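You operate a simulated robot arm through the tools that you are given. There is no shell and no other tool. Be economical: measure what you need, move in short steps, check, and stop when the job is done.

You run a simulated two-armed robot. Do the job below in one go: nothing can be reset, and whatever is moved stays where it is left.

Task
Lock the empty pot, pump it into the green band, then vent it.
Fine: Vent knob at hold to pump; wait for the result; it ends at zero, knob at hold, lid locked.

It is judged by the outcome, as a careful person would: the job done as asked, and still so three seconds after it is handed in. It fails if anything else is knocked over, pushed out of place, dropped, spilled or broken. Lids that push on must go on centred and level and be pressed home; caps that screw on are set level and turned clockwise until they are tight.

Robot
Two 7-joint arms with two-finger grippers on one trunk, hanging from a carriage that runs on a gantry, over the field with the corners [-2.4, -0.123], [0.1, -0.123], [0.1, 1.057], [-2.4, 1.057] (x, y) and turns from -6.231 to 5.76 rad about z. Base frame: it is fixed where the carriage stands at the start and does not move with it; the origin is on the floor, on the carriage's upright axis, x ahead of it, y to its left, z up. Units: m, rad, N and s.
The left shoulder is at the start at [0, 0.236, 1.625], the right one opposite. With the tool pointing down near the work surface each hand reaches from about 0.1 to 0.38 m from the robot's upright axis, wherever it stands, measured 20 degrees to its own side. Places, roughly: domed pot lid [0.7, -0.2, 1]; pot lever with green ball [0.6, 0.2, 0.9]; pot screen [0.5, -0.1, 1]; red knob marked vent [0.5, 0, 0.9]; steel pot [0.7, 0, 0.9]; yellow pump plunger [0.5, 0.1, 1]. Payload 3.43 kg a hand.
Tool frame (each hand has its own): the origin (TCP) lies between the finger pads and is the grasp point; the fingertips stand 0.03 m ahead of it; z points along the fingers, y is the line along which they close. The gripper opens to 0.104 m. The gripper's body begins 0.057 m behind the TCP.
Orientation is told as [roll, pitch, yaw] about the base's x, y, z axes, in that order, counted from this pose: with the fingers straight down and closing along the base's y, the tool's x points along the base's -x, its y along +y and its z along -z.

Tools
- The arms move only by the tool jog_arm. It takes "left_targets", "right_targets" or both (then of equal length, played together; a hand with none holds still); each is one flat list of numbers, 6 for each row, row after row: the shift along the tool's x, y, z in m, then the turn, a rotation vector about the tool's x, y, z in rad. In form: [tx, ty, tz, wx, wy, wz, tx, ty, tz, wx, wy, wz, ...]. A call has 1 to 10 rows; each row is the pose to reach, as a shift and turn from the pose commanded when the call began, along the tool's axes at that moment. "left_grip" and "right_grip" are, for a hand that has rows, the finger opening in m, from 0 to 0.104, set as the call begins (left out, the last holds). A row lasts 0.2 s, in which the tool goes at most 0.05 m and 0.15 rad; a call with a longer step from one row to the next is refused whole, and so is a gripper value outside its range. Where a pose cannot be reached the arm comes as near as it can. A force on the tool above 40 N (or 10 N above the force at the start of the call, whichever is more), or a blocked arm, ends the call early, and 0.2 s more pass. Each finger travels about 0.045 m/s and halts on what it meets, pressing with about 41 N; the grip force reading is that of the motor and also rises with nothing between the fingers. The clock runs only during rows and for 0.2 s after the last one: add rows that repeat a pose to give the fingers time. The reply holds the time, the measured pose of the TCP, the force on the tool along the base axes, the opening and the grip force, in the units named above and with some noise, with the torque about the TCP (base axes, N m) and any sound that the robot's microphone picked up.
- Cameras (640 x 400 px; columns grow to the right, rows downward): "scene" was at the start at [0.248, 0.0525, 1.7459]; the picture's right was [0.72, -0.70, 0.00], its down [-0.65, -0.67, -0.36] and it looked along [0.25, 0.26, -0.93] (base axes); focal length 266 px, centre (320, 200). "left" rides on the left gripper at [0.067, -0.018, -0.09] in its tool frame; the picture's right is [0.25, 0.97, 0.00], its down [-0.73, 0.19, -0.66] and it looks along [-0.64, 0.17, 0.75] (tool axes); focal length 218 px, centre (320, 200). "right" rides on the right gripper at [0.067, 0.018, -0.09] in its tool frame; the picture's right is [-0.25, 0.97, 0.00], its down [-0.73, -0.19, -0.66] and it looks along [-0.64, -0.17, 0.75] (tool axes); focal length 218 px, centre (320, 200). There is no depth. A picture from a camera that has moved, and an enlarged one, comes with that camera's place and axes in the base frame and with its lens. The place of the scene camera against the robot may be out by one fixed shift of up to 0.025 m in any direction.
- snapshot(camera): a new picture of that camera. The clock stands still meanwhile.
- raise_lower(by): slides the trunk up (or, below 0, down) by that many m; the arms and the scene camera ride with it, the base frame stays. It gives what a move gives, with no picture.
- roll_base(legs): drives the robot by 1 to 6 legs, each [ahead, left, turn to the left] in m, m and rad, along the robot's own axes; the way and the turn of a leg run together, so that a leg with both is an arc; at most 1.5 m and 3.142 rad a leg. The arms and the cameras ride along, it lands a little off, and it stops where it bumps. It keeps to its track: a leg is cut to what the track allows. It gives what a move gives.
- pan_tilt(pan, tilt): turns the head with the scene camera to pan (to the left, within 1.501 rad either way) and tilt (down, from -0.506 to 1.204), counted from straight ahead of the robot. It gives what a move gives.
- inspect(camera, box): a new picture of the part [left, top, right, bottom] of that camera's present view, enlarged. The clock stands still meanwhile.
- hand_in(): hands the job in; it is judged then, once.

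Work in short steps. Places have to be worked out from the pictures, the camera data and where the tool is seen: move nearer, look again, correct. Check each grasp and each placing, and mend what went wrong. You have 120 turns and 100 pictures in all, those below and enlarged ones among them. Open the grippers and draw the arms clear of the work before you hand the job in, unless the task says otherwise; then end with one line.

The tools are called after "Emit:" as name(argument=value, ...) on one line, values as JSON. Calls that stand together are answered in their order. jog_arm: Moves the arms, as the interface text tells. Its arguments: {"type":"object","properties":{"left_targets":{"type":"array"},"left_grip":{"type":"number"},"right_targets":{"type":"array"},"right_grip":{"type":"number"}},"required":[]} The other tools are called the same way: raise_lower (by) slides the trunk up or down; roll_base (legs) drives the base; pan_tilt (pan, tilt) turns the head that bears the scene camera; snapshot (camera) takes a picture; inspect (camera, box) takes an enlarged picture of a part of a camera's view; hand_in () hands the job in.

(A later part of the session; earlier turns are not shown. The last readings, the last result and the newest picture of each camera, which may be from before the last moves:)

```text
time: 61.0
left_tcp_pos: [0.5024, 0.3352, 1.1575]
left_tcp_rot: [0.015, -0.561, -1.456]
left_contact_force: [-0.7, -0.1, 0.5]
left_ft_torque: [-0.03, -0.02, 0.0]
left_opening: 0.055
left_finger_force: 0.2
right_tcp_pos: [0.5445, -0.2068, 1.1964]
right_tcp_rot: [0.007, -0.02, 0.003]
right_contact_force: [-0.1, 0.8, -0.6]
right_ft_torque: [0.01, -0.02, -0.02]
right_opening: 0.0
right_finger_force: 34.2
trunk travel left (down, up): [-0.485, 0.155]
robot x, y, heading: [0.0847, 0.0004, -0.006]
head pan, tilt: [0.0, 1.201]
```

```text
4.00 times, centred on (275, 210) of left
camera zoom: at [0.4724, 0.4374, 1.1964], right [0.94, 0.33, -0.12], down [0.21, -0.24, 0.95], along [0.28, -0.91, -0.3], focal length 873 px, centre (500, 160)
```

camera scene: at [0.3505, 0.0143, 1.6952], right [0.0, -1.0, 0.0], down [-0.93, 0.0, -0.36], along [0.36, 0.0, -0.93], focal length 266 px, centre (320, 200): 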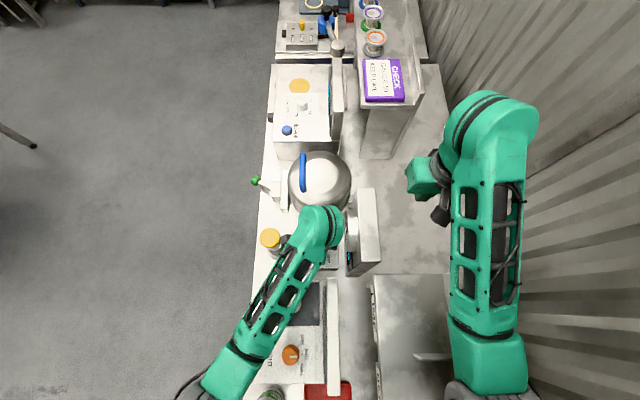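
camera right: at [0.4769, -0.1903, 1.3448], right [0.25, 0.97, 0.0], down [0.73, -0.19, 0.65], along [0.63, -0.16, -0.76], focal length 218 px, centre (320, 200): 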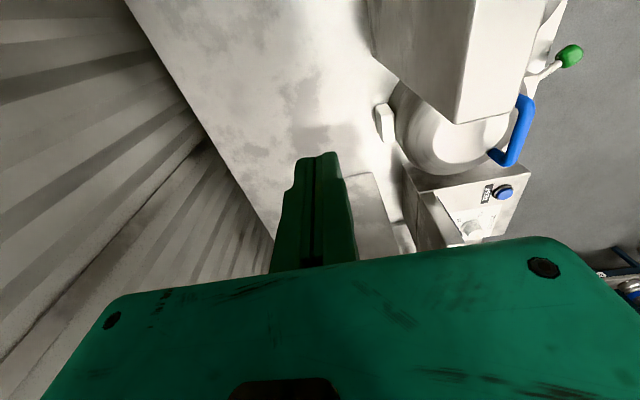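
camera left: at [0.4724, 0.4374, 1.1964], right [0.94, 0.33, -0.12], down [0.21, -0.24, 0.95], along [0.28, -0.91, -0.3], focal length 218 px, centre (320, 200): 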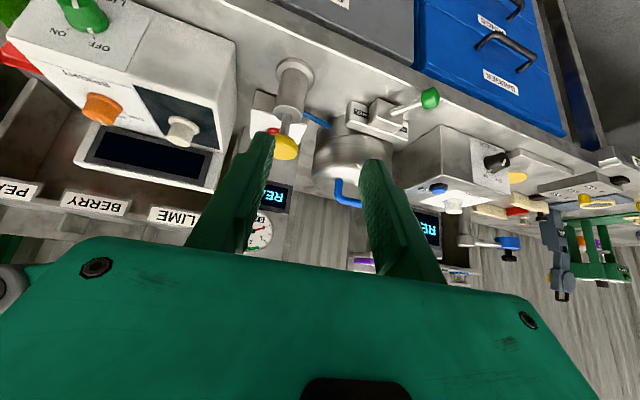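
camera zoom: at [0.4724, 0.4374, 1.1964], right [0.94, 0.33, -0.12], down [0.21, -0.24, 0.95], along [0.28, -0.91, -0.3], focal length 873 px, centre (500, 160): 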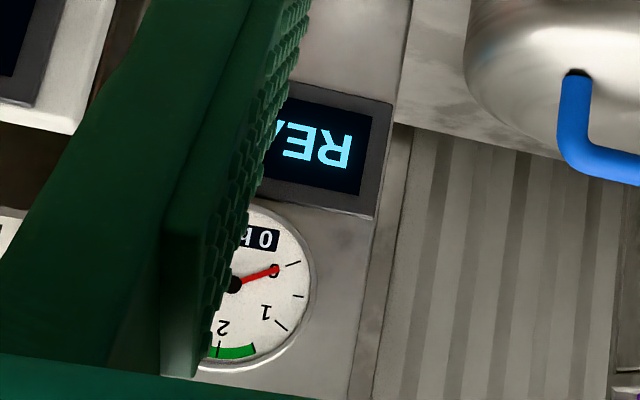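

The dial reads 0, green band near 2. I shift to see the whole dial.

Emit:
jog_arm(left_targets=[0, -0.03, 0, 0, 0, 0, 0, -0.06, 0, 0, 0, 0])

Emit:
inspect(camera="left", box=[260, 160, 370, 260])

```text
time: 61.6
left_tcp_pos: [0.4441, 0.3296, 1.1561]
left_tcp_rot: [0.012, -0.557, -1.455]
left_contact_force: [0.1, 0.0, 0.2]
left_ft_torque: [-0.01, 0.03, -0.01]
left_opening: 0.055
left_finger_force: 0.0
right_tcp_pos: [0.5456, -0.207, 1.1954]
right_tcp_rot: [0.007, -0.018, 0.005]
right_contact_force: [-0.6, -0.5, -0.4]
right_ft_torque: [-0.02, -0.01, 0.01]
right_opening: 0.0001
right_finger_force: 34.8
trunk travel left (down, up): [-0.485, 0.155]
robot x, y, heading: [0.0871, 0.0007, -0.006]
head pan, tilt: [0.0, 1.201]
```

```text
4.00 times, centred on (315, 210) of left
camera zoom: at [0.4133, 0.4311, 1.1965], right [0.94, 0.33, -0.12], down [0.21, -0.25, 0.95], along [0.28, -0.91, -0.3], focal length 873 px, centre (340, 160)
```

zoom: 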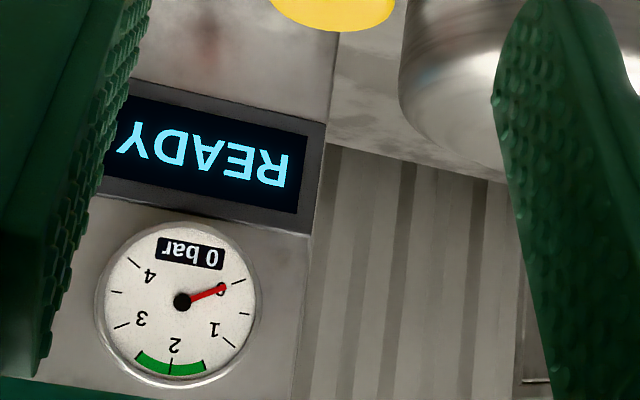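

Dial scale 0–4, green band ≈1.6–2.5, now 0 bar. Pot locked, knob at HOLD: I level the left hand and close its fingers to press the plunger.

Emit:
jog_arm(left_targets=[0, 0.015, 0, 0, 0.14, 0, 0, 0.03, 0, 0, 0.28, 0, 0, 0.045, 0, 0, 0.42, 0, 0, 0.053, 0, 0, 0.56, 0], left_grip=0.0)

Emit:
snapshot(camera="left")

```text
time: 62.6
left_tcp_pos: [0.4977, 0.3353, 1.1585]
left_tcp_rot: [0.011, 0.003, -1.446]
left_contact_force: [0.0, -0.4, -1.2]
left_ft_torque: [0.01, 0.03, 0.02]
left_opening: 0.0
left_finger_force: 30.6
right_tcp_pos: [0.5441, -0.2061, 1.1959]
right_tcp_rot: [0.006, -0.02, 0.003]
right_contact_force: [1.0, 0.2, 0.4]
right_ft_torque: [0.0, -0.03, 0.0]
right_opening: 0.0
right_finger_force: 34.3
trunk travel left (down, up): [-0.485, 0.155]
robot x, y, heading: [0.0838, 0.0049, -0.001]
head pan, tilt: [0.0, 1.201]
```

```text
39 pictures are left
camera left: at [0.4709, 0.3996, 1.2475], right [0.93, 0.37, 0.01], down [0.27, -0.7, 0.66], along [0.25, -0.61, -0.75], focal length 218 px, centre (320, 200)
```

left: 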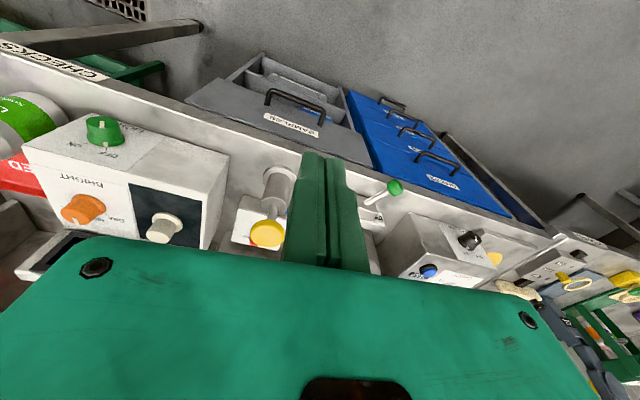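

Cap centre ≈ (0.495, 0.127), top z≈1.026. I go above it.

Emit:
jog_arm(left_targets=[-0.042, -0.006, 0.01, 0, 0, 0, -0.084, -0.012, 0.02, 0, 0, 0, -0.126, -0.018, 0.03, 0, 0, 0, -0.168, -0.024, 0.04, 0, 0, 0, -0.206, -0.029, 0.055, 0, 0, 0])

Emit:
snapshot(camera="left")

```text
time: 63.8
left_tcp_pos: [0.4934, 0.1259, 1.1021]
left_tcp_rot: [0.011, 0.002, -1.446]
left_contact_force: [0.0, -0.5, 0.3]
left_ft_torque: [-0.02, 0.02, 0.0]
left_opening: 0.0
left_finger_force: 34.5
right_tcp_pos: [0.5449, -0.2071, 1.1961]
right_tcp_rot: [0.006, -0.02, 0.003]
right_contact_force: [-0.2, -0.1, -0.1]
right_ft_torque: [0.01, -0.02, -0.03]
right_opening: 0.0
right_finger_force: 34.9
trunk travel left (down, up): [-0.485, 0.155]
robot x, y, heading: [0.0901, 0.0042, -0.002]
head pan, tilt: [0.0, 1.201]
```

```text
38 pictures are left
camera left: at [0.4666, 0.1906, 1.19], right [0.93, 0.37, 0.01], down [0.27, -0.7, 0.66], along [0.25, -0.61, -0.75], focal length 218 px, centre (320, 200)
```

left: 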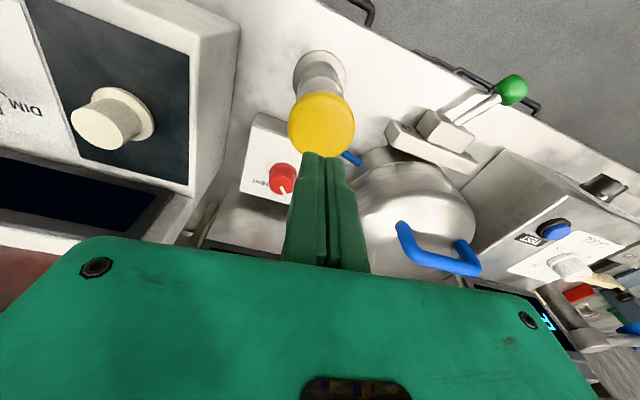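

Well aligned. I press the plunger down gradually.

Emit:
jog_arm(left_targets=[0.0025, 0, 0.02, 0, 0, 0, 0.0025, 0, 0.04, 0, 0, 0, 0.0025, 0, 0.05, 0, 0, 0, 0.0025, 0, 0.06, 0, 0, 0, 0.0025, 0, 0.07, 0, 0, 0, 0.0025, 0, 0.08, 0, 0, 0])

```text
time: 65.2
left_tcp_pos: [0.4944, 0.1286, 1.0216]
left_tcp_rot: [0.01, -0.001, -1.448]
left_contact_force: [-1.4, -1.0, 3.6]
left_ft_torque: [0.01, 0.02, 0.01]
left_opening: 0.0001
left_finger_force: 34.8
right_tcp_pos: [0.545, -0.2073, 1.1965]
right_tcp_rot: [0.006, -0.02, 0.002]
right_contact_force: [1.0, -0.7, -0.2]
right_ft_torque: [0.02, 0.01, 0.0]
right_opening: 0.0001
right_finger_force: 35.2
trunk travel left (down, up): [-0.485, 0.155]
robot x, y, heading: [0.0875, 0.0086, -0.004]
head pan, tilt: [0.0, 1.201]
heard: click
```

A click was heard at low force. I let it rise and go look at the dial.

Emit:
jog_arm(left_targets=[0, 0, -0.03, 0, 0, 0, 0, 0, -0.06, 0, 0, 0, 0, 0, -0.1, 0, 0, 0, 0.04, 0.005, -0.12, 0, 0, 0, 0.085, 0.01, -0.13, 0, 0, 0, 0.13, 0.015, -0.13, 0, 0, 0, 0.165, 0.012, -0.13, 0, -0.14, 0, 0.18, 0.002, -0.13, 0, -0.28, 0, 0.195, -0.012, -0.13, 0, -0.42, 0, 0.205, -0.03, -0.13, 0, -0.56, 0])

Emit:
snapshot(camera="left")

```text
time: 67.4
left_tcp_pos: [0.4388, 0.3292, 1.1511]
left_tcp_rot: [0.013, -0.56, -1.456]
left_contact_force: [0.0, 0.8, 0.6]
left_ft_torque: [0.03, 0.05, -0.01]
left_opening: 0.0
left_finger_force: 34.8
right_tcp_pos: [0.5444, -0.2072, 1.1954]
right_tcp_rot: [0.006, -0.019, 0.003]
right_contact_force: [0.4, -0.5, 0.8]
right_ft_torque: [0.0, -0.01, 0.04]
right_opening: 0.0
right_finger_force: 35.4
trunk travel left (down, up): [-0.485, 0.155]
robot x, y, heading: [0.0894, 0.0026, 0.001]
head pan, tilt: [0.0, 1.201]
```

```text
37 pictures are left
camera left: at [0.4077, 0.4309, 1.1903], right [0.94, 0.33, -0.12], down [0.21, -0.24, 0.95], along [0.28, -0.91, -0.3], focal length 218 px, centre (320, 200)
```

left: 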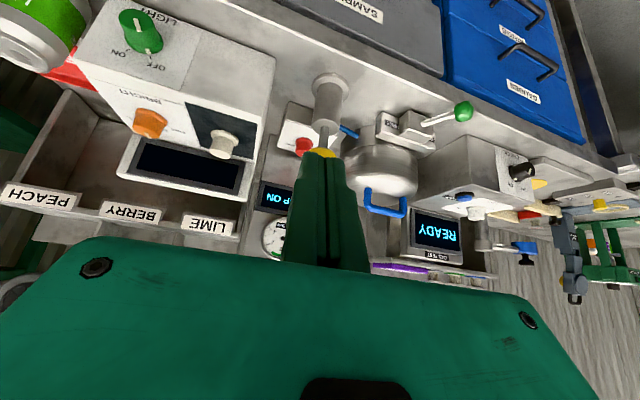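

Screen text changed ("…P ON", likely PUMP ON). I shift +x a bit to see the dial free of the fingers.

Emit:
jog_arm(left_targets=[0, 0.03, 0, 0, 0, 0, 0, 0.06, 0, 0, 0, 0])

Emit:
inspect(camera="left", box=[210, 160, 320, 260])

```text
time: 68.0
left_tcp_pos: [0.4986, 0.3359, 1.1523]
left_tcp_rot: [0.014, -0.559, -1.454]
left_contact_force: [-0.8, -0.3, -0.8]
left_ft_torque: [-0.01, -0.02, -0.02]
left_opening: 0.0
left_finger_force: 34.5
right_tcp_pos: [0.5442, -0.2062, 1.1968]
right_tcp_rot: [0.004, -0.019, 0.004]
right_contact_force: [0.4, -0.5, -1.3]
right_ft_torque: [-0.01, -0.03, 0.0]
right_opening: 0.0
right_finger_force: 34.6
trunk travel left (down, up): [-0.485, 0.155]
robot x, y, heading: [0.0866, 0.0049, 0.001]
head pan, tilt: [0.0, 1.201]
```

```text
4.00 times, centred on (265, 210) of left
camera zoom: at [0.4686, 0.438, 1.1917], right [0.94, 0.33, -0.12], down [0.21, -0.25, 0.95], along [0.28, -0.91, -0.3], focal length 873 px, centre (540, 160)
```

zoom: 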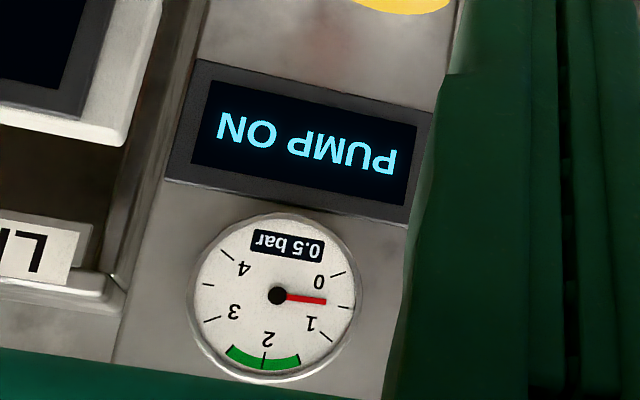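

0.5 bar per stroke, so three more strokes give 2.0. I level the hand and return above the plunger.

Emit:
jog_arm(left_targets=[0, 0, 0, 0, 0.14, 0, 0, 0, 0, 0, 0.28, 0, 0, 0, 0, 0, 0.42, 0, 0, 0, 0, 0, 0.56, 0])

Emit:
jog_arm(left_targets=[-0.042, -0.006, 0.01, 0, 0, 0, -0.084, -0.012, 0.02, 0, 0, 0, -0.126, -0.018, 0.03, 0, 0, 0, -0.168, -0.024, 0.04, 0, 0, 0, -0.205, -0.03, 0.055, 0, 0, 0])

Emit:
snapshot(camera="left")

```text
time: 69.0
left_tcp_pos: [0.4981, 0.3368, 1.1524]
left_tcp_rot: [0.01, 0.004, -1.447]
left_contact_force: [-0.2, -0.6, 0.0]
left_ft_torque: [-0.02, 0.0, 0.0]
left_opening: 0.0002
left_finger_force: 34.9
right_tcp_pos: [0.5446, -0.2071, 1.1965]
right_tcp_rot: [0.006, -0.02, 0.005]
right_contact_force: [0.4, 0.5, 0.5]
right_ft_torque: [-0.01, 0.01, 0.0]
right_opening: 0.0001
right_finger_force: 34.9
trunk travel left (down, up): [-0.485, 0.155]
robot x, y, heading: [0.0878, 0.0027, -0.002]
head pan, tilt: [0.0, 1.201]
```

```text
time: 70.2
left_tcp_pos: [0.4973, 0.1296, 1.0966]
left_tcp_rot: [0.011, 0.0, -1.446]
left_contact_force: [-1.1, 0.1, -0.3]
left_ft_torque: [-0.02, 0.01, -0.01]
left_opening: 0.0
left_finger_force: 34.5
right_tcp_pos: [0.5451, -0.2061, 1.1974]
right_tcp_rot: [0.006, -0.019, 0.005]
right_contact_force: [-0.5, 0.1, -0.4]
right_ft_torque: [0.04, -0.01, -0.04]
right_opening: 0.0002
right_finger_force: 34.6
trunk travel left (down, up): [-0.485, 0.155]
robot x, y, heading: [0.0862, 0.0036, 0.002]
head pan, tilt: [0.0, 1.201]
```

```text
35 pictures are left
camera left: at [0.4691, 0.193, 1.1853], right [0.93, 0.37, 0.01], down [0.27, -0.7, 0.66], along [0.25, -0.61, -0.75], focal length 218 px, centre (320, 200)
```

left: 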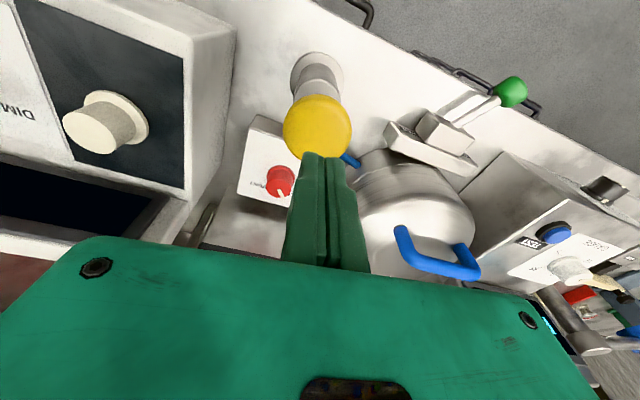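

Plunger is back up. I do the second and third strokes.

Emit:
jog_arm(left_targets=[0, -0.003, 0.035, 0, 0, 0, 0, -0.003, 0.055, 0, 0, 0, 0, -0.003, 0.076, 0, 0, 0, 0, -0.003, 0.04, 0, 0, 0, 0, -0.003, 0.02, 0, 0, 0])

Emit:
jog_arm(left_targets=[0, 0, 0.015, 0, 0, 0, 0, 0, 0.035, 0, 0, 0, 0, 0, 0.056, 0, 0, 0, 0, 0, 0.02, 0, 0, 0, 0, 0, 0.0, 0, 0, 0])

```text
time: 71.4
left_tcp_pos: [0.4918, 0.1285, 1.0754]
left_tcp_rot: [0.011, 0.002, -1.447]
left_contact_force: [-0.2, 0.2, 0.1]
left_ft_torque: [0.01, 0.0, 0.01]
left_opening: 0.0003
left_finger_force: 34.9
right_tcp_pos: [0.545, -0.2062, 1.195]
right_tcp_rot: [0.007, -0.019, 0.003]
right_contact_force: [-1.0, -0.3, 1.1]
right_ft_torque: [-0.01, -0.02, 0.0]
right_opening: 0.0001
right_finger_force: 34.8
trunk travel left (down, up): [-0.485, 0.155]
robot x, y, heading: [0.086, -0.0006, -0.002]
head pan, tilt: [0.0, 1.201]
heard: click
```

```text
time: 72.6
left_tcp_pos: [0.4912, 0.1281, 1.0763]
left_tcp_rot: [0.01, 0.002, -1.45]
left_contact_force: [0.4, -0.3, -0.3]
left_ft_torque: [-0.01, -0.02, 0.02]
left_opening: 0.0
left_finger_force: 34.7
right_tcp_pos: [0.5431, -0.2067, 1.196]
right_tcp_rot: [0.005, -0.021, 0.005]
right_contact_force: [-0.3, -0.1, 0.6]
right_ft_torque: [-0.02, -0.04, 0.02]
right_opening: 0.0
right_finger_force: 34.5
trunk travel left (down, up): [-0.485, 0.155]
robot x, y, heading: [0.086, 0.0028, -0.002]
head pan, tilt: [0.0, 1.201]
heard: click
```

Each stroke clicked once (now presumably 1.5). One more stroke, then look at the dial.

Emit:
jog_arm(left_targets=[0, 0, 0.015, 0, 0, 0, 0, 0, 0.035, 0, 0, 0, 0, 0, 0.056, 0, 0, 0, 0, 0, 0.02, 0, 0, 0, 0, 0, 0.0, 0, 0, 0])

Emit:
jog_arm(left_targets=[0, 0, -0.04, 0, 0, 0, 0.04, 0.005, -0.06, 0, 0, 0, 0.085, 0.01, -0.075, 0, 0, 0, 0.13, 0.015, -0.075, 0, 0, 0, 0.165, 0.02, -0.075, 0, -0.14, 0, 0.18, 0.025, -0.075, 0, -0.28, 0, 0.195, 0.029, -0.075, 0, -0.42, 0, 0.205, 0.032, -0.075, 0, -0.56, 0])

Emit:
inspect(camera="left", box=[210, 160, 320, 260])

```text
time: 73.8
left_tcp_pos: [0.492, 0.1288, 1.0767]
left_tcp_rot: [0.013, 0.003, -1.45]
left_contact_force: [-0.2, 0.2, 0.4]
left_ft_torque: [0.02, 0.02, -0.02]
left_opening: 0.0001
left_finger_force: 34.5
right_tcp_pos: [0.5451, -0.2058, 1.196]
right_tcp_rot: [0.004, -0.02, 0.003]
right_contact_force: [0.4, -0.4, -1.0]
right_ft_torque: [-0.03, 0.02, -0.02]
right_opening: 0.0
right_finger_force: 34.5
trunk travel left (down, up): [-0.485, 0.155]
robot x, y, heading: [0.0826, 0.0015, 0.0]
head pan, tilt: [0.0, 1.201]
heard: click
```

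```text
time: 75.6
left_tcp_pos: [0.4986, 0.3377, 1.1519]
left_tcp_rot: [0.014, -0.561, -1.456]
left_contact_force: [0.1, -0.3, 0.5]
left_ft_torque: [-0.01, 0.02, -0.02]
left_opening: 0.0
left_finger_force: 34.7
right_tcp_pos: [0.5454, -0.2061, 1.1955]
right_tcp_rot: [0.005, -0.021, 0.004]
right_contact_force: [0.6, -0.2, 0.1]
right_ft_torque: [-0.01, 0.0, 0.01]
right_opening: 0.0
right_finger_force: 34.8
trunk travel left (down, up): [-0.485, 0.155]
robot x, y, heading: [0.0854, 0.0018, 0.003]
head pan, tilt: [0.0, 1.201]
```

```text
4.00 times, centred on (265, 210) of left
camera zoom: at [0.4676, 0.4392, 1.1912], right [0.94, 0.33, -0.12], down [0.21, -0.24, 0.95], along [0.28, -0.91, -0.3], focal length 873 px, centre (540, 160)
```

zoom: 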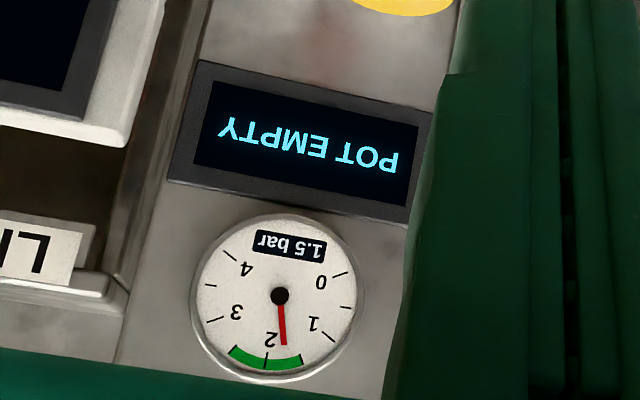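

Needle is inside the green band (~1.7) and the screen now says POT EMPTY. I wait two seconds and check whether this is the settled result.

Emit:
jog_arm(left_targets=[0, 0, 0, 0, 0, 0, 0, 0, 0, 0, 0, 0, 0, 0, 0, 0, 0, 0, 0, 0, 0, 0, 0, 0, 0, 0, 0, 0, 0, 0, 0, 0, 0, 0, 0, 0, 0, 0, 0, 0, 0, 0, 0, 0, 0, 0, 0, 0, 0, 0, 0, 0, 0, 0, 0, 0, 0, 0, 0, 0])

Emit:
inspect(camera="left", box=[210, 160, 320, 260])

```text
time: 77.8
left_tcp_pos: [0.4977, 0.3364, 1.1517]
left_tcp_rot: [0.012, -0.558, -1.456]
left_contact_force: [0.5, -1.1, -0.7]
left_ft_torque: [0.02, 0.03, 0.01]
left_opening: 0.0
left_finger_force: 35.0
right_tcp_pos: [0.5451, -0.2063, 1.1959]
right_tcp_rot: [0.006, -0.019, 0.004]
right_contact_force: [-1.0, 0.5, -1.2]
right_ft_torque: [0.02, -0.01, 0.02]
right_opening: 0.0
right_finger_force: 34.7
trunk travel left (down, up): [-0.485, 0.155]
robot x, y, heading: [0.0843, 0.0025, -0.007]
head pan, tilt: [0.0, 1.201]
```

```text
4.00 times, centred on (265, 210) of left
camera zoom: at [0.4676, 0.4391, 1.1912], right [0.94, 0.33, -0.12], down [0.21, -0.25, 0.95], along [0.28, -0.91, -0.3], focal length 873 px, centre (540, 160)
```

zoom: 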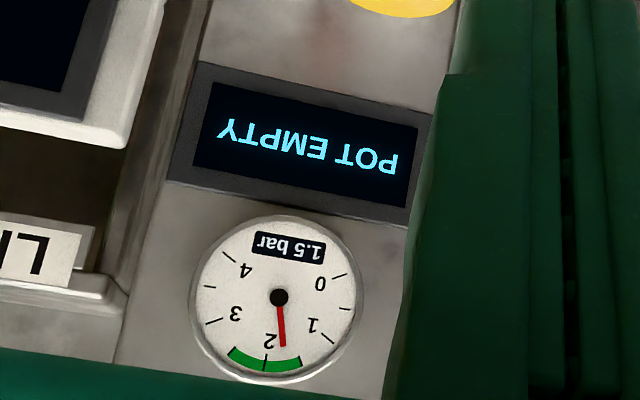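

The reading is stable: POT EMPTY, needle in green. Now vent: I level the hand and move back over the knob.

Emit:
jog_arm(left_targets=[0, 0, 0, 0, 0.14, 0, 0, 0, 0, 0, 0.28, 0, 0, 0, 0, 0, 0.42, 0, 0, 0, 0, 0, 0.56, 0])

Emit:
jog_arm(left_targets=[-0.042, -0.0066, 0, 0, 0, 0, -0.084, -0.0133, 0, 0, 0, 0, -0.126, -0.02, 0, 0, 0, 0, -0.168, -0.0266, 0, 0, 0, 0, -0.21, -0.033, 0, 0, 0, 0, -0.252, -0.04, 0, 0, 0, 0, -0.294, -0.0465, 0, 0, 0, -0.15, -0.331, -0.0524, 0.01, 0, 0, -0.3, -0.331, -0.0524, 0.05, 0, 0, -0.45, -0.331, -0.0524, 0.08, 0, 0, -0.6], left_grip=0.055)

Emit:
snapshot(camera="left")

```text
time: 78.8
left_tcp_pos: [0.499, 0.3374, 1.152]
left_tcp_rot: [0.01, 0.003, -1.448]
left_contact_force: [0.3, 0.0, 0.4]
left_ft_torque: [-0.02, 0.0, -0.01]
left_opening: 0.0001
left_finger_force: 34.4
right_tcp_pos: [0.5448, -0.2072, 1.1972]
right_tcp_rot: [0.005, -0.017, 0.003]
right_contact_force: [0.3, -0.4, 0.3]
right_ft_torque: [0.01, -0.02, 0.0]
right_opening: 0.0
right_finger_force: 34.6
trunk travel left (down, up): [-0.485, 0.155]
robot x, y, heading: [0.0861, 0.0061, -0.0]
head pan, tilt: [0.0, 1.201]
```

```text
time: 81.0
left_tcp_pos: [0.4874, 0.0008, 1.0699]
left_tcp_rot: [0.011, -0.008, -0.85]
left_contact_force: [0.5, 0.3, -0.7]
left_ft_torque: [0.0, 0.02, 0.0]
left_opening: 0.055
left_finger_force: 0.1
right_tcp_pos: [0.5458, -0.2064, 1.196]
right_tcp_rot: [0.006, -0.019, 0.002]
right_contact_force: [-0.4, -0.4, 0.7]
right_ft_torque: [0.05, -0.01, -0.04]
right_opening: 0.0
right_finger_force: 34.8
trunk travel left (down, up): [-0.485, 0.155]
robot x, y, heading: [0.0878, 0.0031, -0.003]
head pan, tilt: [0.0, 1.201]
```

```text
32 pictures are left
camera left: at [0.4285, 0.0407, 1.1592], right [0.56, 0.83, 0.01], down [0.62, -0.42, 0.66], along [0.55, -0.37, -0.75], focal length 218 px, centre (320, 200)
```

left: 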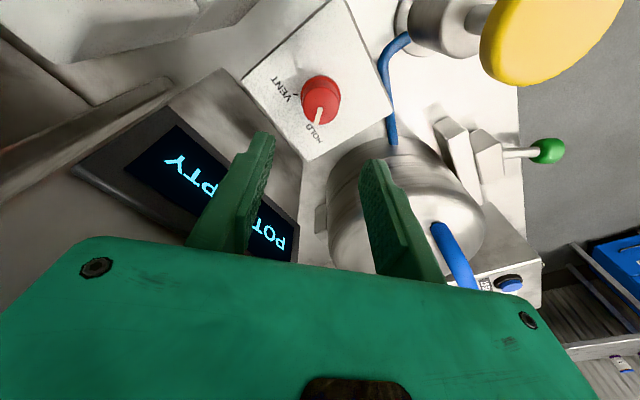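

Above the knob. I descend and grip.

Emit:
jog_arm(left_targets=[0, 0.0005, 0.035, 0, 0, 0, 0, 0.0005, 0.07, 0, 0, 0, 0, 0.0005, 0.09, 0, 0, 0, 0, 0.0005, 0.103, 0, 0, 0])

Emit:
jog_arm(left_targets=[0, 0, 0, 0, 0, 0, 0, 0, 0, 0, 0, 0, 0, 0, 0, 0, 0, 0], left_grip=0.025)

```text
time: 82.0
left_tcp_pos: [0.4882, 0.0026, 0.9667]
left_tcp_rot: [0.01, -0.006, -0.848]
left_contact_force: [0.1, -0.1, 0.9]
left_ft_torque: [-0.02, -0.01, -0.01]
left_opening: 0.0547
left_finger_force: 0.1
right_tcp_pos: [0.544, -0.2064, 1.1968]
right_tcp_rot: [0.005, -0.02, 0.004]
right_contact_force: [-0.1, -0.6, 0.5]
right_ft_torque: [0.02, 0.01, -0.01]
right_opening: 0.0001
right_finger_force: 34.9
trunk travel left (down, up): [-0.485, 0.155]
robot x, y, heading: [0.0866, 0.0026, -0.004]
head pan, tilt: [0.0, 1.201]
```

```text
time: 82.8
left_tcp_pos: [0.4872, 0.001, 0.9682]
left_tcp_rot: [0.01, -0.005, -0.847]
left_contact_force: [0.8, -5.8, -5.9]
left_ft_torque: [-0.32, -0.13, -0.02]
left_opening: 0.0344
left_finger_force: 44.6
right_tcp_pos: [0.5447, -0.2072, 1.1965]
right_tcp_rot: [0.004, -0.017, 0.003]
right_contact_force: [-0.5, -0.7, 0.1]
right_ft_torque: [0.04, -0.07, -0.03]
right_opening: 0.0
right_finger_force: 34.8
trunk travel left (down, up): [-0.485, 0.155]
robot x, y, heading: [0.0886, 0.0052, 0.0]
head pan, tilt: [0.0, 1.201]
```

Gripped. Turn clockwise toward VENT, 0.4 rad first.

Emit:
jog_arm(left_targets=[0, 0, 0, 0, 0, 0.04, 0, 0, 0, 0, 0, 0.08, 0, 0, 0, 0, 0, 0.12, 0, 0, 0, 0, 0, 0.16, 0, 0, 0, 0, 0, 0.2, 0, 0, 0, 0, 0, 0.24, 0, 0, 0, 0, 0, 0.28, 0, 0, 0, 0, 0, 0.32, 0, 0, 0, 0, 0, 0.36, 0, 0, 0, 0, 0, 0.4])

Emit:
jog_arm(left_targets=[0, 0, 0, 0, 0, 0.04, 0, 0, 0, 0, 0, 0.08, 0, 0, 0, 0, 0, 0.12, 0, 0, 0, 0, 0, 0.16, 0, 0, 0, 0, 0, 0.2, 0, 0, 0, 0, 0, 0.24, 0, 0, 0, 0, 0, 0.28, 0, 0, 0, 0, 0, 0.32, 0, 0, 0, 0, 0, 0.36, 0, 0, 0, 0, 0, 0.4])

```text
time: 85.0
left_tcp_pos: [0.4883, 0.0016, 0.9674]
left_tcp_rot: [0.007, -0.001, -1.247]
left_contact_force: [-15.7, -18.2, -11.6]
left_ft_torque: [-0.35, 0.41, 0.03]
left_opening: 0.0344
left_finger_force: 44.8
right_tcp_pos: [0.5454, -0.2082, 1.1974]
right_tcp_rot: [0.005, -0.02, 0.003]
right_contact_force: [-0.9, 0.1, -0.7]
right_ft_torque: [0.01, -0.01, 0.01]
right_opening: 0.0
right_finger_force: 34.6
trunk travel left (down, up): [-0.485, 0.155]
robot x, y, heading: [0.0885, 0.0006, 0.0]
head pan, tilt: [0.0, 1.201]
```

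```text
time: 87.2
left_tcp_pos: [0.4867, 0.0018, 0.9669]
left_tcp_rot: [0.004, -0.001, -1.648]
left_contact_force: [-30.7, -9.6, -4.3]
left_ft_torque: [-0.02, 0.8, 0.09]
left_opening: 0.0343
left_finger_force: 45.0
right_tcp_pos: [0.5452, -0.2069, 1.1959]
right_tcp_rot: [0.006, -0.02, 0.004]
right_contact_force: [0.1, -0.7, 0.3]
right_ft_torque: [-0.01, 0.01, 0.01]
right_opening: 0.0001
right_finger_force: 35.0
trunk travel left (down, up): [-0.485, 0.155]
robot x, y, heading: [0.0853, 0.0034, -0.004]
head pan, tilt: [0.0, 1.201]
```

Turning fine; side force -30 N in x, so I shift ~2 mm toward -x while continuing.

Emit:
jog_arm(left_targets=[0, -0.0015, 0, 0, 0, 0.0, 0, -0.002, 0, 0, 0, 0.04, 0, -0.002, 0, 0, 0, 0.08, 0, -0.002, 0, 0, 0, 0.12, 0, -0.002, 0, 0, 0, 0.16, 0, -0.002, 0, 0, 0, 0.2, 0, -0.002, 0, 0, 0, 0.24, 0, -0.002, 0, 0, 0, 0.28, 0, -0.002, 0, 0, 0, 0.32])

Emit:
snapshot(camera="left")

Emit:
inspect(camera="scene", box=[250, 190, 390, 290])

```text
time: 89.2
left_tcp_pos: [0.4856, 0.0015, 0.9684]
left_tcp_rot: [0.007, 0.006, -1.968]
left_contact_force: [-21.9, 0.9, 1.4]
left_ft_torque: [-0.54, 0.79, 0.05]
left_opening: 0.0341
left_finger_force: 45.3
right_tcp_pos: [0.5445, -0.2073, 1.1963]
right_tcp_rot: [0.008, -0.018, 0.005]
right_contact_force: [-0.6, 0.1, -0.5]
right_ft_torque: [-0.02, 0.01, -0.01]
right_opening: 0.0
right_finger_force: 34.9
trunk travel left (down, up): [-0.485, 0.155]
robot x, y, heading: [0.089, 0.0016, 0.001]
head pan, tilt: [0.0, 1.201]
```

```text
31 pictures are left
camera left: at [0.495, 0.071, 1.0577], right [0.99, -0.14, 0.01], down [-0.11, -0.75, 0.65], along [-0.09, -0.65, -0.76], focal length 218 px, centre (320, 200)
```

left: 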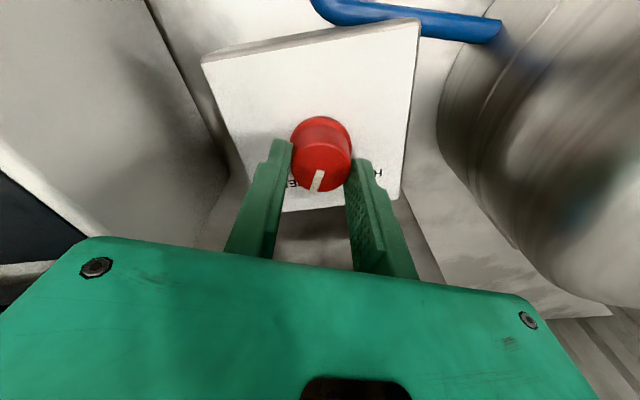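

```text
4.00 times, centred on (320, 240) of scene
camera zoom: at [0.3506, 0.0142, 1.6953], right [0.0, -1.0, 0.0], down [-0.93, 0.0, -0.36], along [0.36, 0.0, -0.93], focal length 1062 px, centre (320, 40)
```

zoom: 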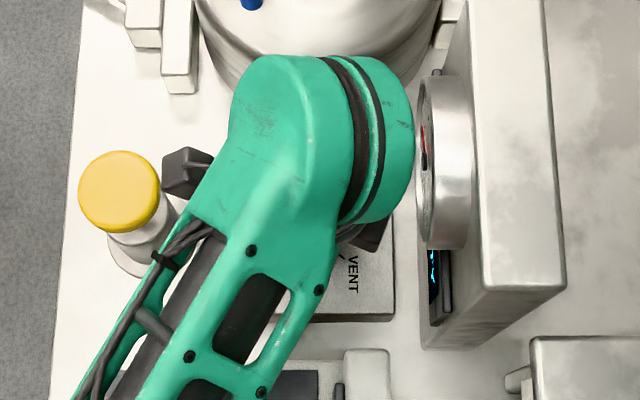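

About 64° turned; 0.33 rad more to VENT.

Emit:
jog_arm(left_targets=[0, -0.001, 0, 0, 0, 0.04, 0, -0.0015, 0, 0, 0, 0.08, 0, -0.002, 0, 0, 0, 0.12, 0, -0.002, 0, 0, 0, 0.16, 0, -0.002, 0, 0, 0, 0.2, 0, -0.002, 0, 0, 0, 0.24, 0, -0.002, 0, 0, 0, 0.28, 0, -0.002, 0, 0, 0, 0.33])

Emit:
snapshot(camera="left")

```text
time: 91.0
left_tcp_pos: [0.4854, 0.0036, 0.9689]
left_tcp_rot: [0.007, 0.009, -2.297]
left_contact_force: [3.2, 0.0, -4.6]
left_ft_torque: [-0.05, -0.06, 0.58]
left_opening: 0.0345
left_finger_force: 45.1
right_tcp_pos: [0.5444, -0.2065, 1.1964]
right_tcp_rot: [0.006, -0.019, 0.003]
right_contact_force: [0.3, -0.4, 0.1]
right_ft_torque: [0.01, 0.01, 0.0]
right_opening: 0.0
right_finger_force: 34.3
trunk travel left (down, up): [-0.485, 0.155]
robot x, y, heading: [0.0857, 0.0052, -0.001]
head pan, tilt: [0.0, 1.201]
```

```text
29 pictures are left
camera left: at [0.5163, 0.0651, 1.0585], right [0.89, -0.45, 0.01], down [-0.35, -0.67, 0.65], along [-0.29, -0.58, -0.76], focal length 218 px, centre (320, 200)
```

left: 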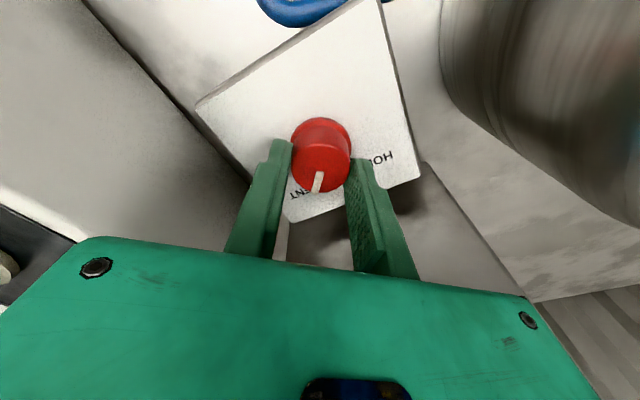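

The knob met its VENT stop. I release, rise and turn back to where the digital readout is visible.

Emit:
jog_arm(left_targets=[0, 0, 0, 0, 0, 0, 0, 0, 0, 0, 0, 0, 0, 0, -0.04, 0, 0, 0, 0, 0, -0.08, 0, 0, -0.15, 0, 0, -0.12, 0, 0, -0.3, 0, 0, -0.137, 0, 0, -0.45, 0, 0, -0.137, 0, 0, -0.6, 0, 0, -0.137, 0, 0, -0.75, 0, 0, -0.137, 0, 0, -0.85], left_grip=0.055)

Emit:
inspect(camera="left", box=[200, 60, 440, 260])

```text
time: 93.0
left_tcp_pos: [0.4835, 0.003, 1.1055]
left_tcp_rot: [0.011, 0.001, -1.444]
left_contact_force: [0.6, 0.6, 0.5]
left_ft_torque: [0.0, 0.0, -0.01]
left_opening: 0.0549
left_finger_force: 0.1
right_tcp_pos: [0.545, -0.2065, 1.1967]
right_tcp_rot: [0.005, -0.017, 0.003]
right_contact_force: [-1.1, 0.3, 0.3]
right_ft_torque: [0.07, 0.04, 0.02]
right_opening: 0.0001
right_finger_force: 34.4
trunk travel left (down, up): [-0.485, 0.155]
robot x, y, heading: [0.0843, 0.0002, -0.004]
head pan, tilt: [0.0, 1.201]
```

```text
2.00 times, centred on (320, 160) of left
camera zoom: at [0.4561, 0.0671, 1.1943], right [0.93, 0.37, 0.01], down [0.27, -0.7, 0.66], along [0.25, -0.61, -0.75], focal length 436 px, centre (320, 280)
```

zoom: 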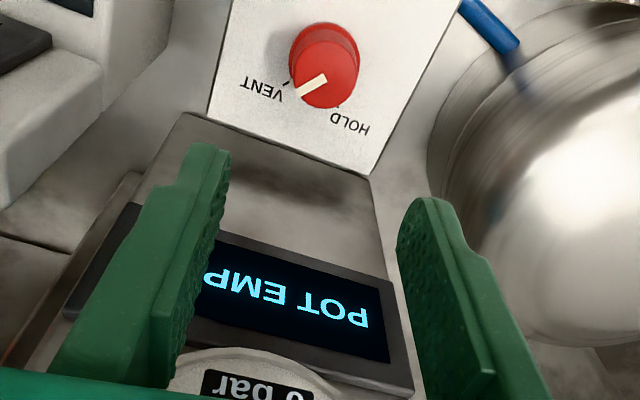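

Mark at VENT, readout seems "0 bar". I go back to the viewing pose to verify the needle.

Emit:
jog_arm(left_targets=[0, 0, -0.04, 0, 0, 0, 0.045, 0.003, -0.05, 0, 0, 0, 0.09, 0.006, -0.05, 0, 0, 0, 0.135, 0.008, -0.05, 0, 0, 0, 0.18, 0.009, -0.05, 0, 0, 0, 0.225, 0.008, -0.05, 0, 0, 0, 0.27, 0.006, -0.05, 0, -0.14, 0, 0.3, 0.004, -0.05, 0, -0.28, 0, 0.32, 0.002, -0.05, 0, -0.42, 0, 0.33, 0.0, -0.05, 0, -0.56, 0])

Emit:
inspect(camera="left", box=[260, 160, 370, 260])

```text
time: 95.2
left_tcp_pos: [0.4418, 0.3327, 1.1565]
left_tcp_rot: [0.014, -0.562, -1.457]
left_contact_force: [0.1, 0.1, -0.9]
left_ft_torque: [0.04, -0.01, 0.0]
left_opening: 0.0549
left_finger_force: 0.0
right_tcp_pos: [0.5453, -0.2068, 1.1961]
right_tcp_rot: [0.005, -0.019, 0.003]
right_contact_force: [0.3, -0.1, -0.8]
right_ft_torque: [0.0, 0.03, -0.02]
right_opening: 0.0004
right_finger_force: 34.6
trunk travel left (down, up): [-0.485, 0.155]
robot x, y, heading: [0.0874, 0.0017, -0.006]
head pan, tilt: [0.0, 1.201]
```

```text
4.00 times, centred on (315, 210) of left
camera zoom: at [0.4116, 0.4337, 1.1958], right [0.94, 0.33, -0.12], down [0.21, -0.24, 0.95], along [0.28, -0.91, -0.3], focal length 873 px, centre (340, 160)
```

zoom: 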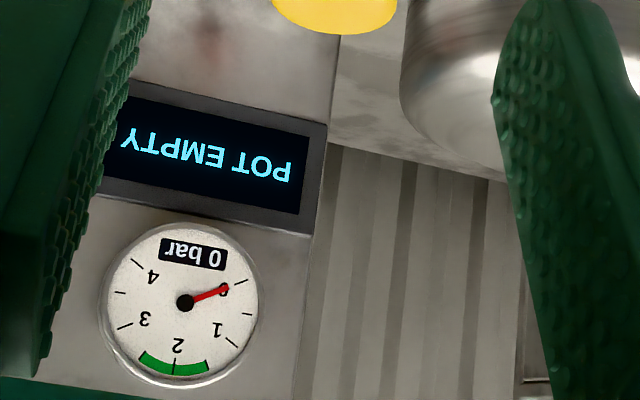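

Pressure is zero. Back to the knob to return it to HOLD.

Emit:
jog_arm(left_targets=[0, 0, 0, 0, 0.14, 0, 0, 0, 0, 0, 0.28, 0, 0, 0, 0, 0, 0.42, 0, 0, 0, 0, 0, 0.56, 0])

Emit:
jog_arm(left_targets=[-0.042, 0.0005, 0, 0, 0, 0, -0.084, 0.001, 0, 0, 0, 0, -0.126, 0.0015, 0, 0, 0, 0, -0.168, 0.002, 0, 0, 0, 0, -0.21, 0.0025, 0, 0, 0, 0.13, -0.252, 0.003, 0, 0, 0, 0.26, -0.294, 0.0035, 0, 0, 0, 0.39, -0.334, 0.0043, 0.01, 0, 0, 0.52, -0.334, 0.0043, 0.05, 0, 0, 0.65, -0.334, 0.0043, 0.087, 0, 0, 0.78])

Emit:
snapshot(camera="left")

```text
time: 96.2
left_tcp_pos: [0.4422, 0.3308, 1.155]
left_tcp_rot: [0.011, 0.004, -1.447]
left_contact_force: [0.4, 0.0, 1.1]
left_ft_torque: [0.02, 0.03, 0.0]
left_opening: 0.055
left_finger_force: 0.1
right_tcp_pos: [0.5448, -0.2061, 1.1953]
right_tcp_rot: [0.005, -0.018, 0.003]
right_contact_force: [0.7, -0.1, 0.0]
right_ft_torque: [-0.02, -0.01, -0.02]
right_opening: 0.0
right_finger_force: 34.6
trunk travel left (down, up): [-0.485, 0.155]
robot x, y, heading: [0.0842, -0.0008, -0.005]
head pan, tilt: [0.0, 1.201]
```

```text
time: 98.4
left_tcp_pos: [0.4875, 0.0002, 1.0663]
left_tcp_rot: [0.009, 0.008, -2.228]
left_contact_force: [0.5, 0.1, 0.6]
left_ft_torque: [0.01, 0.01, -0.02]
left_opening: 0.0549
left_finger_force: 0.2
right_tcp_pos: [0.5443, -0.2062, 1.1957]
right_tcp_rot: [0.005, -0.021, 0.004]
right_contact_force: [-0.3, 0.5, -0.4]
right_ft_torque: [-0.01, 0.0, 0.05]
right_opening: 0.0
right_finger_force: 34.9
trunk travel left (down, up): [-0.485, 0.155]
robot x, y, heading: [0.0866, 0.0001, -0.006]
head pan, tilt: [0.0, 1.201]
```

```text
26 pictures are left
camera left: at [0.5141, 0.0628, 1.1557], right [0.92, -0.39, 0.01], down [-0.3, -0.69, 0.65], along [-0.25, -0.6, -0.76], focal length 218 px, centre (320, 200)
```

left: 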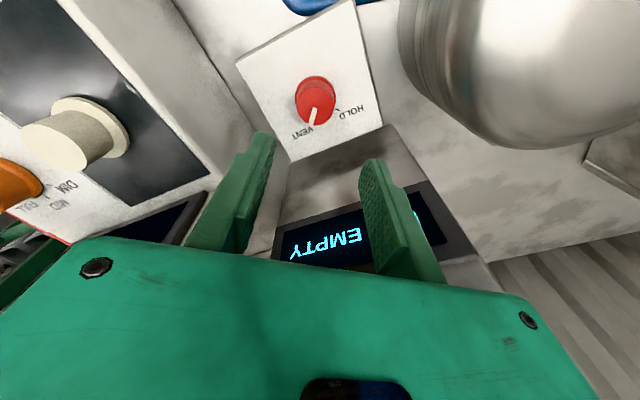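

Descend and grip.

Emit:
jog_arm(left_targets=[0.001, -0.001, 0.035, 0, 0, 0, 0.001, -0.001, 0.07, 0, 0, 0, 0.001, -0.001, 0.088, 0, 0, 0, 0.001, -0.001, 0.099, 0, 0, 0])

Emit:
jog_arm(left_targets=[0, 0, 0, 0, 0, 0, 0, 0, 0, 0, 0, 0, 0, 0, 0, 0, 0, 0], left_grip=0.025)

Emit:
jog_arm(left_targets=[0, 0, 0, 0, 0, -0.04, 0, 0, 0, 0, 0, -0.08, 0, 0, 0, 0, 0, -0.12, 0, 0, 0, 0, 0, -0.16, 0, 0, 0, 0, 0, -0.2, 0, 0, 0, 0, 0, -0.24, 0, 0, 0, 0, 0, -0.28, 0, 0, 0, 0, 0, -0.32, 0, 0, 0, 0, 0, -0.36, 0, 0, 0, 0, 0, -0.4])

```text
time: 99.4
left_tcp_pos: [0.4924, 0.0017, 0.9685]
left_tcp_rot: [0.007, 0.007, -2.226]
left_contact_force: [-0.4, 0.5, 0.0]
left_ft_torque: [-0.04, -0.02, -0.03]
left_opening: 0.055
left_finger_force: 0.1
right_tcp_pos: [0.5456, -0.2066, 1.1956]
right_tcp_rot: [0.005, -0.019, 0.004]
right_contact_force: [0.7, 1.1, -0.4]
right_ft_torque: [0.02, -0.01, 0.0]
right_opening: 0.0
right_finger_force: 34.5
trunk travel left (down, up): [-0.485, 0.155]
robot x, y, heading: [0.0858, 0.0012, -0.006]
head pan, tilt: [0.0, 1.201]
```

```text
time: 100.2
left_tcp_pos: [0.4899, 0.0032, 0.9658]
left_tcp_rot: [0.003, 0.007, -2.227]
left_contact_force: [-19.7, 15.9, 2.3]
left_ft_torque: [0.15, 0.79, -0.01]
left_opening: 0.0392
left_finger_force: 11.8
right_tcp_pos: [0.5446, -0.2057, 1.1961]
right_tcp_rot: [0.006, -0.02, 0.003]
right_contact_force: [0.0, 0.1, -1.0]
right_ft_torque: [-0.02, 0.02, -0.01]
right_opening: 0.0
right_finger_force: 35.1
trunk travel left (down, up): [-0.485, 0.155]
robot x, y, heading: [0.0858, 0.0049, 0.001]
head pan, tilt: [0.0, 1.201]
```

```text
time: 102.4
left_tcp_pos: [0.4888, 0.0016, 0.9689]
left_tcp_rot: [0.009, 0.003, -1.827]
left_contact_force: [-23.4, 4.7, -5.0]
left_ft_torque: [-0.11, 0.6, 0.05]
left_opening: 0.0397
left_finger_force: 12.1
right_tcp_pos: [0.5435, -0.2063, 1.1951]
right_tcp_rot: [0.005, -0.02, 0.004]
right_contact_force: [0.6, 0.0, -0.4]
right_ft_torque: [-0.02, -0.04, 0.01]
right_opening: 0.0001
right_finger_force: 35.1
trunk travel left (down, up): [-0.485, 0.155]
robot x, y, heading: [0.0839, 0.0031, -0.002]
head pan, tilt: [0.0, 1.201]
```

The grip is off-centre (one finger pushes). I shift ~4 mm toward -x and look.

Emit:
jog_arm(left_targets=[0, -0.002, 0, 0, 0, 0, 0, -0.003, 0, 0, 0, 0, 0, -0.003, 0, 0, 0, 0])

Emit:
snapshot(camera="left")

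```text
time: 103.2
left_tcp_pos: [0.487, 0.0017, 0.9708]
left_tcp_rot: [0.01, 0.004, -1.828]
left_contact_force: [-16.9, 3.3, -3.8]
left_ft_torque: [0.13, 0.34, 0.0]
left_opening: 0.0355
left_finger_force: 9.0
right_tcp_pos: [0.5443, -0.2066, 1.1959]
right_tcp_rot: [0.006, -0.02, 0.003]
right_contact_force: [-0.1, -1.0, 0.1]
right_ft_torque: [-0.02, 0.03, -0.02]
right_opening: 0.0002
right_finger_force: 34.4
trunk travel left (down, up): [-0.485, 0.155]
robot x, y, heading: [0.0893, 0.0023, -0.001]
head pan, tilt: [0.0, 1.201]
```

```text
25 pictures are left
camera left: at [0.4858, 0.0718, 1.0591], right [1.0, 0.0, 0.01], down [-0.01, -0.76, 0.66], along [0.01, -0.66, -0.76], focal length 218 px, centre (320, 200)
```

left: 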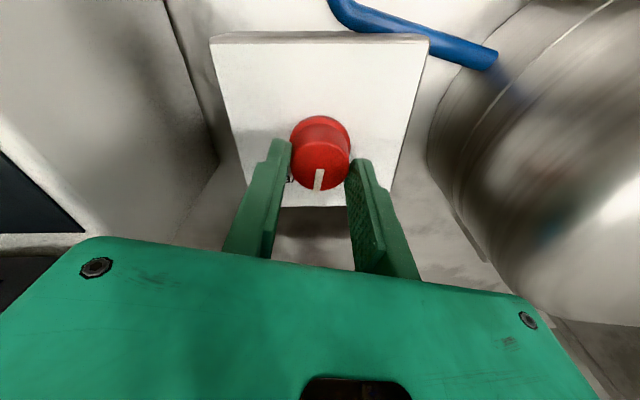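

The knob did turn along (mark ≈ -92°). I recentre 1.5 mm more, then continue.

Emit:
jog_arm(left_targets=[0, -0.0015, 0, 0, 0, 0, 0, -0.0015, 0, 0, 0, 0, 0, -0.0015, 0, 0, 0, -0.04, 0, -0.0015, 0, 0, 0, -0.08, 0, -0.0015, 0, 0, 0, -0.12, 0, -0.0015, 0, 0, 0, -0.16, 0, -0.0015, 0, 0, 0, -0.2, 0, -0.0015, 0, 0, 0, -0.24, 0, -0.0015, 0, 0, 0, -0.28, 0, -0.0015, 0, 0, 0, -0.32])

Emit:
jog_arm(left_targets=[0, 0, 0, 0, 0, -0.04, 0, 0, 0, 0, 0, -0.08, 0, 0, 0, 0, 0, -0.12, 0, 0, 0, 0, 0, -0.16, 0, 0, 0, 0, 0, -0.2, 0, 0, 0, 0, 0, -0.24, 0, 0, 0, 0, 0, -0.28, 0, 0, 0, 0, 0, -0.32])

Emit:
snapshot(camera="left")

```text
time: 105.4
left_tcp_pos: [0.4877, 0.0032, 0.9702]
left_tcp_rot: [0.014, -0.002, -1.506]
left_contact_force: [1.2, -2.8, 11.1]
left_ft_torque: [0.55, -0.04, -0.02]
left_opening: 0.0338
left_finger_force: 44.8
right_tcp_pos: [0.5443, -0.2051, 1.196]
right_tcp_rot: [0.005, -0.018, 0.004]
right_contact_force: [0.7, -0.5, 0.1]
right_ft_torque: [0.02, -0.01, 0.04]
right_opening: 0.0
right_finger_force: 34.7
trunk travel left (down, up): [-0.485, 0.155]
robot x, y, heading: [0.0913, 0.0023, -0.003]
head pan, tilt: [0.0, 1.201]
```

```text
time: 107.2
left_tcp_pos: [0.4863, 0.0032, 0.9702]
left_tcp_rot: [0.016, -0.001, -1.186]
left_contact_force: [21.0, 6.9, 12.1]
left_ft_torque: [0.79, -0.55, -0.04]
left_opening: 0.0338
left_finger_force: 44.8
right_tcp_pos: [0.5455, -0.2065, 1.1961]
right_tcp_rot: [0.004, -0.019, 0.005]
right_contact_force: [-0.4, 0.4, 1.2]
right_ft_torque: [0.01, 0.0, -0.02]
right_opening: 0.0
right_finger_force: 34.7
trunk travel left (down, up): [-0.485, 0.155]
robot x, y, heading: [0.0879, 0.0, -0.004]
head pan, tilt: [0.0, 1.201]
```

```text
24 pictures are left
camera left: at [0.4443, 0.0579, 1.0591], right [0.8, 0.6, 0.01], down [0.44, -0.61, 0.66], along [0.4, -0.52, -0.75], focal length 218 px, centre (320, 200)
```

left: 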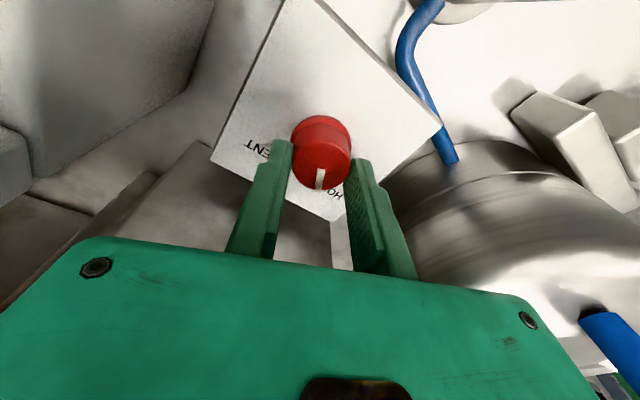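

Mark at about -55°; another 0.2 rad to HOLD, watching the torque.

Emit:
jog_arm(left_targets=[0, 0.001, 0, 0, 0, -0.04, 0, 0.001, 0, 0, 0, -0.08, 0, 0.001, 0, 0, 0, -0.12, 0, 0.001, 0, 0, 0, -0.16, 0, 0.001, 0, 0, 0, -0.2])

Emit:
jog_arm(left_targets=[0, 0, 0, 0, 0, 0, 0, 0, 0, 0, 0, 0, 0, 0, -0.04, 0, 0, 0, 0, 0, -0.08, 0, 0, 0.15, 0, 0, -0.12, 0, 0, 0.3, 0, 0, -0.137, 0, 0, 0.45], left_grip=0.055)

Emit:
inspect(camera="left", box=[200, 60, 440, 260])

```text
time: 108.4
left_tcp_pos: [0.4869, 0.0036, 0.9705]
left_tcp_rot: [0.011, -0.005, -0.989]
left_contact_force: [14.4, 5.3, 18.1]
left_ft_torque: [0.05, -0.61, -0.85]
left_opening: 0.034
left_finger_force: 44.9
right_tcp_pos: [0.5458, -0.2069, 1.1968]
right_tcp_rot: [0.005, -0.018, 0.005]
right_contact_force: [0.0, 0.2, 0.1]
right_ft_torque: [0.01, 0.01, 0.03]
right_opening: 0.0
right_finger_force: 34.9
trunk travel left (down, up): [-0.485, 0.155]
robot x, y, heading: [0.0867, 0.0021, -0.005]
head pan, tilt: [0.0, 1.201]
```

```text
time: 109.8
left_tcp_pos: [0.4846, 0.0033, 1.106]
left_tcp_rot: [0.011, 0.001, -1.438]
left_contact_force: [-0.7, 0.4, 0.2]
left_ft_torque: [-0.02, -0.02, 0.0]
left_opening: 0.0551
left_finger_force: 0.0
right_tcp_pos: [0.5464, -0.2057, 1.1964]
right_tcp_rot: [0.005, -0.019, 0.003]
right_contact_force: [-0.6, 0.5, -0.4]
right_ft_torque: [0.0, 0.0, 0.0]
right_opening: 0.0001
right_finger_force: 35.2
trunk travel left (down, up): [-0.485, 0.155]
robot x, y, heading: [0.0839, 0.0066, -0.003]
head pan, tilt: [0.0, 1.201]
```

```text
2.00 times, centred on (320, 160) of left
camera zoom: at [0.4581, 0.0669, 1.1949], right [0.93, 0.38, 0.01], down [0.28, -0.7, 0.66], along [0.26, -0.61, -0.75], focal length 436 px, centre (320, 280)
```

zoom: 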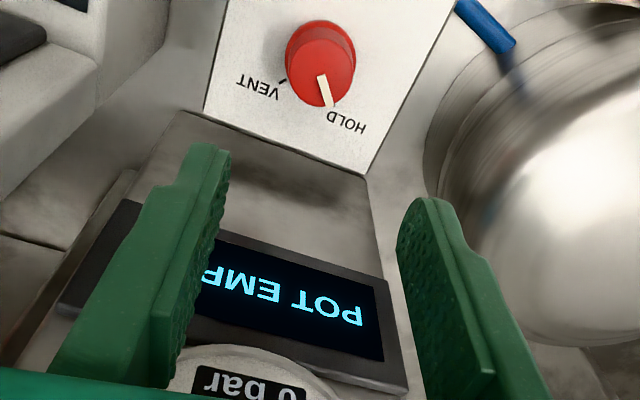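

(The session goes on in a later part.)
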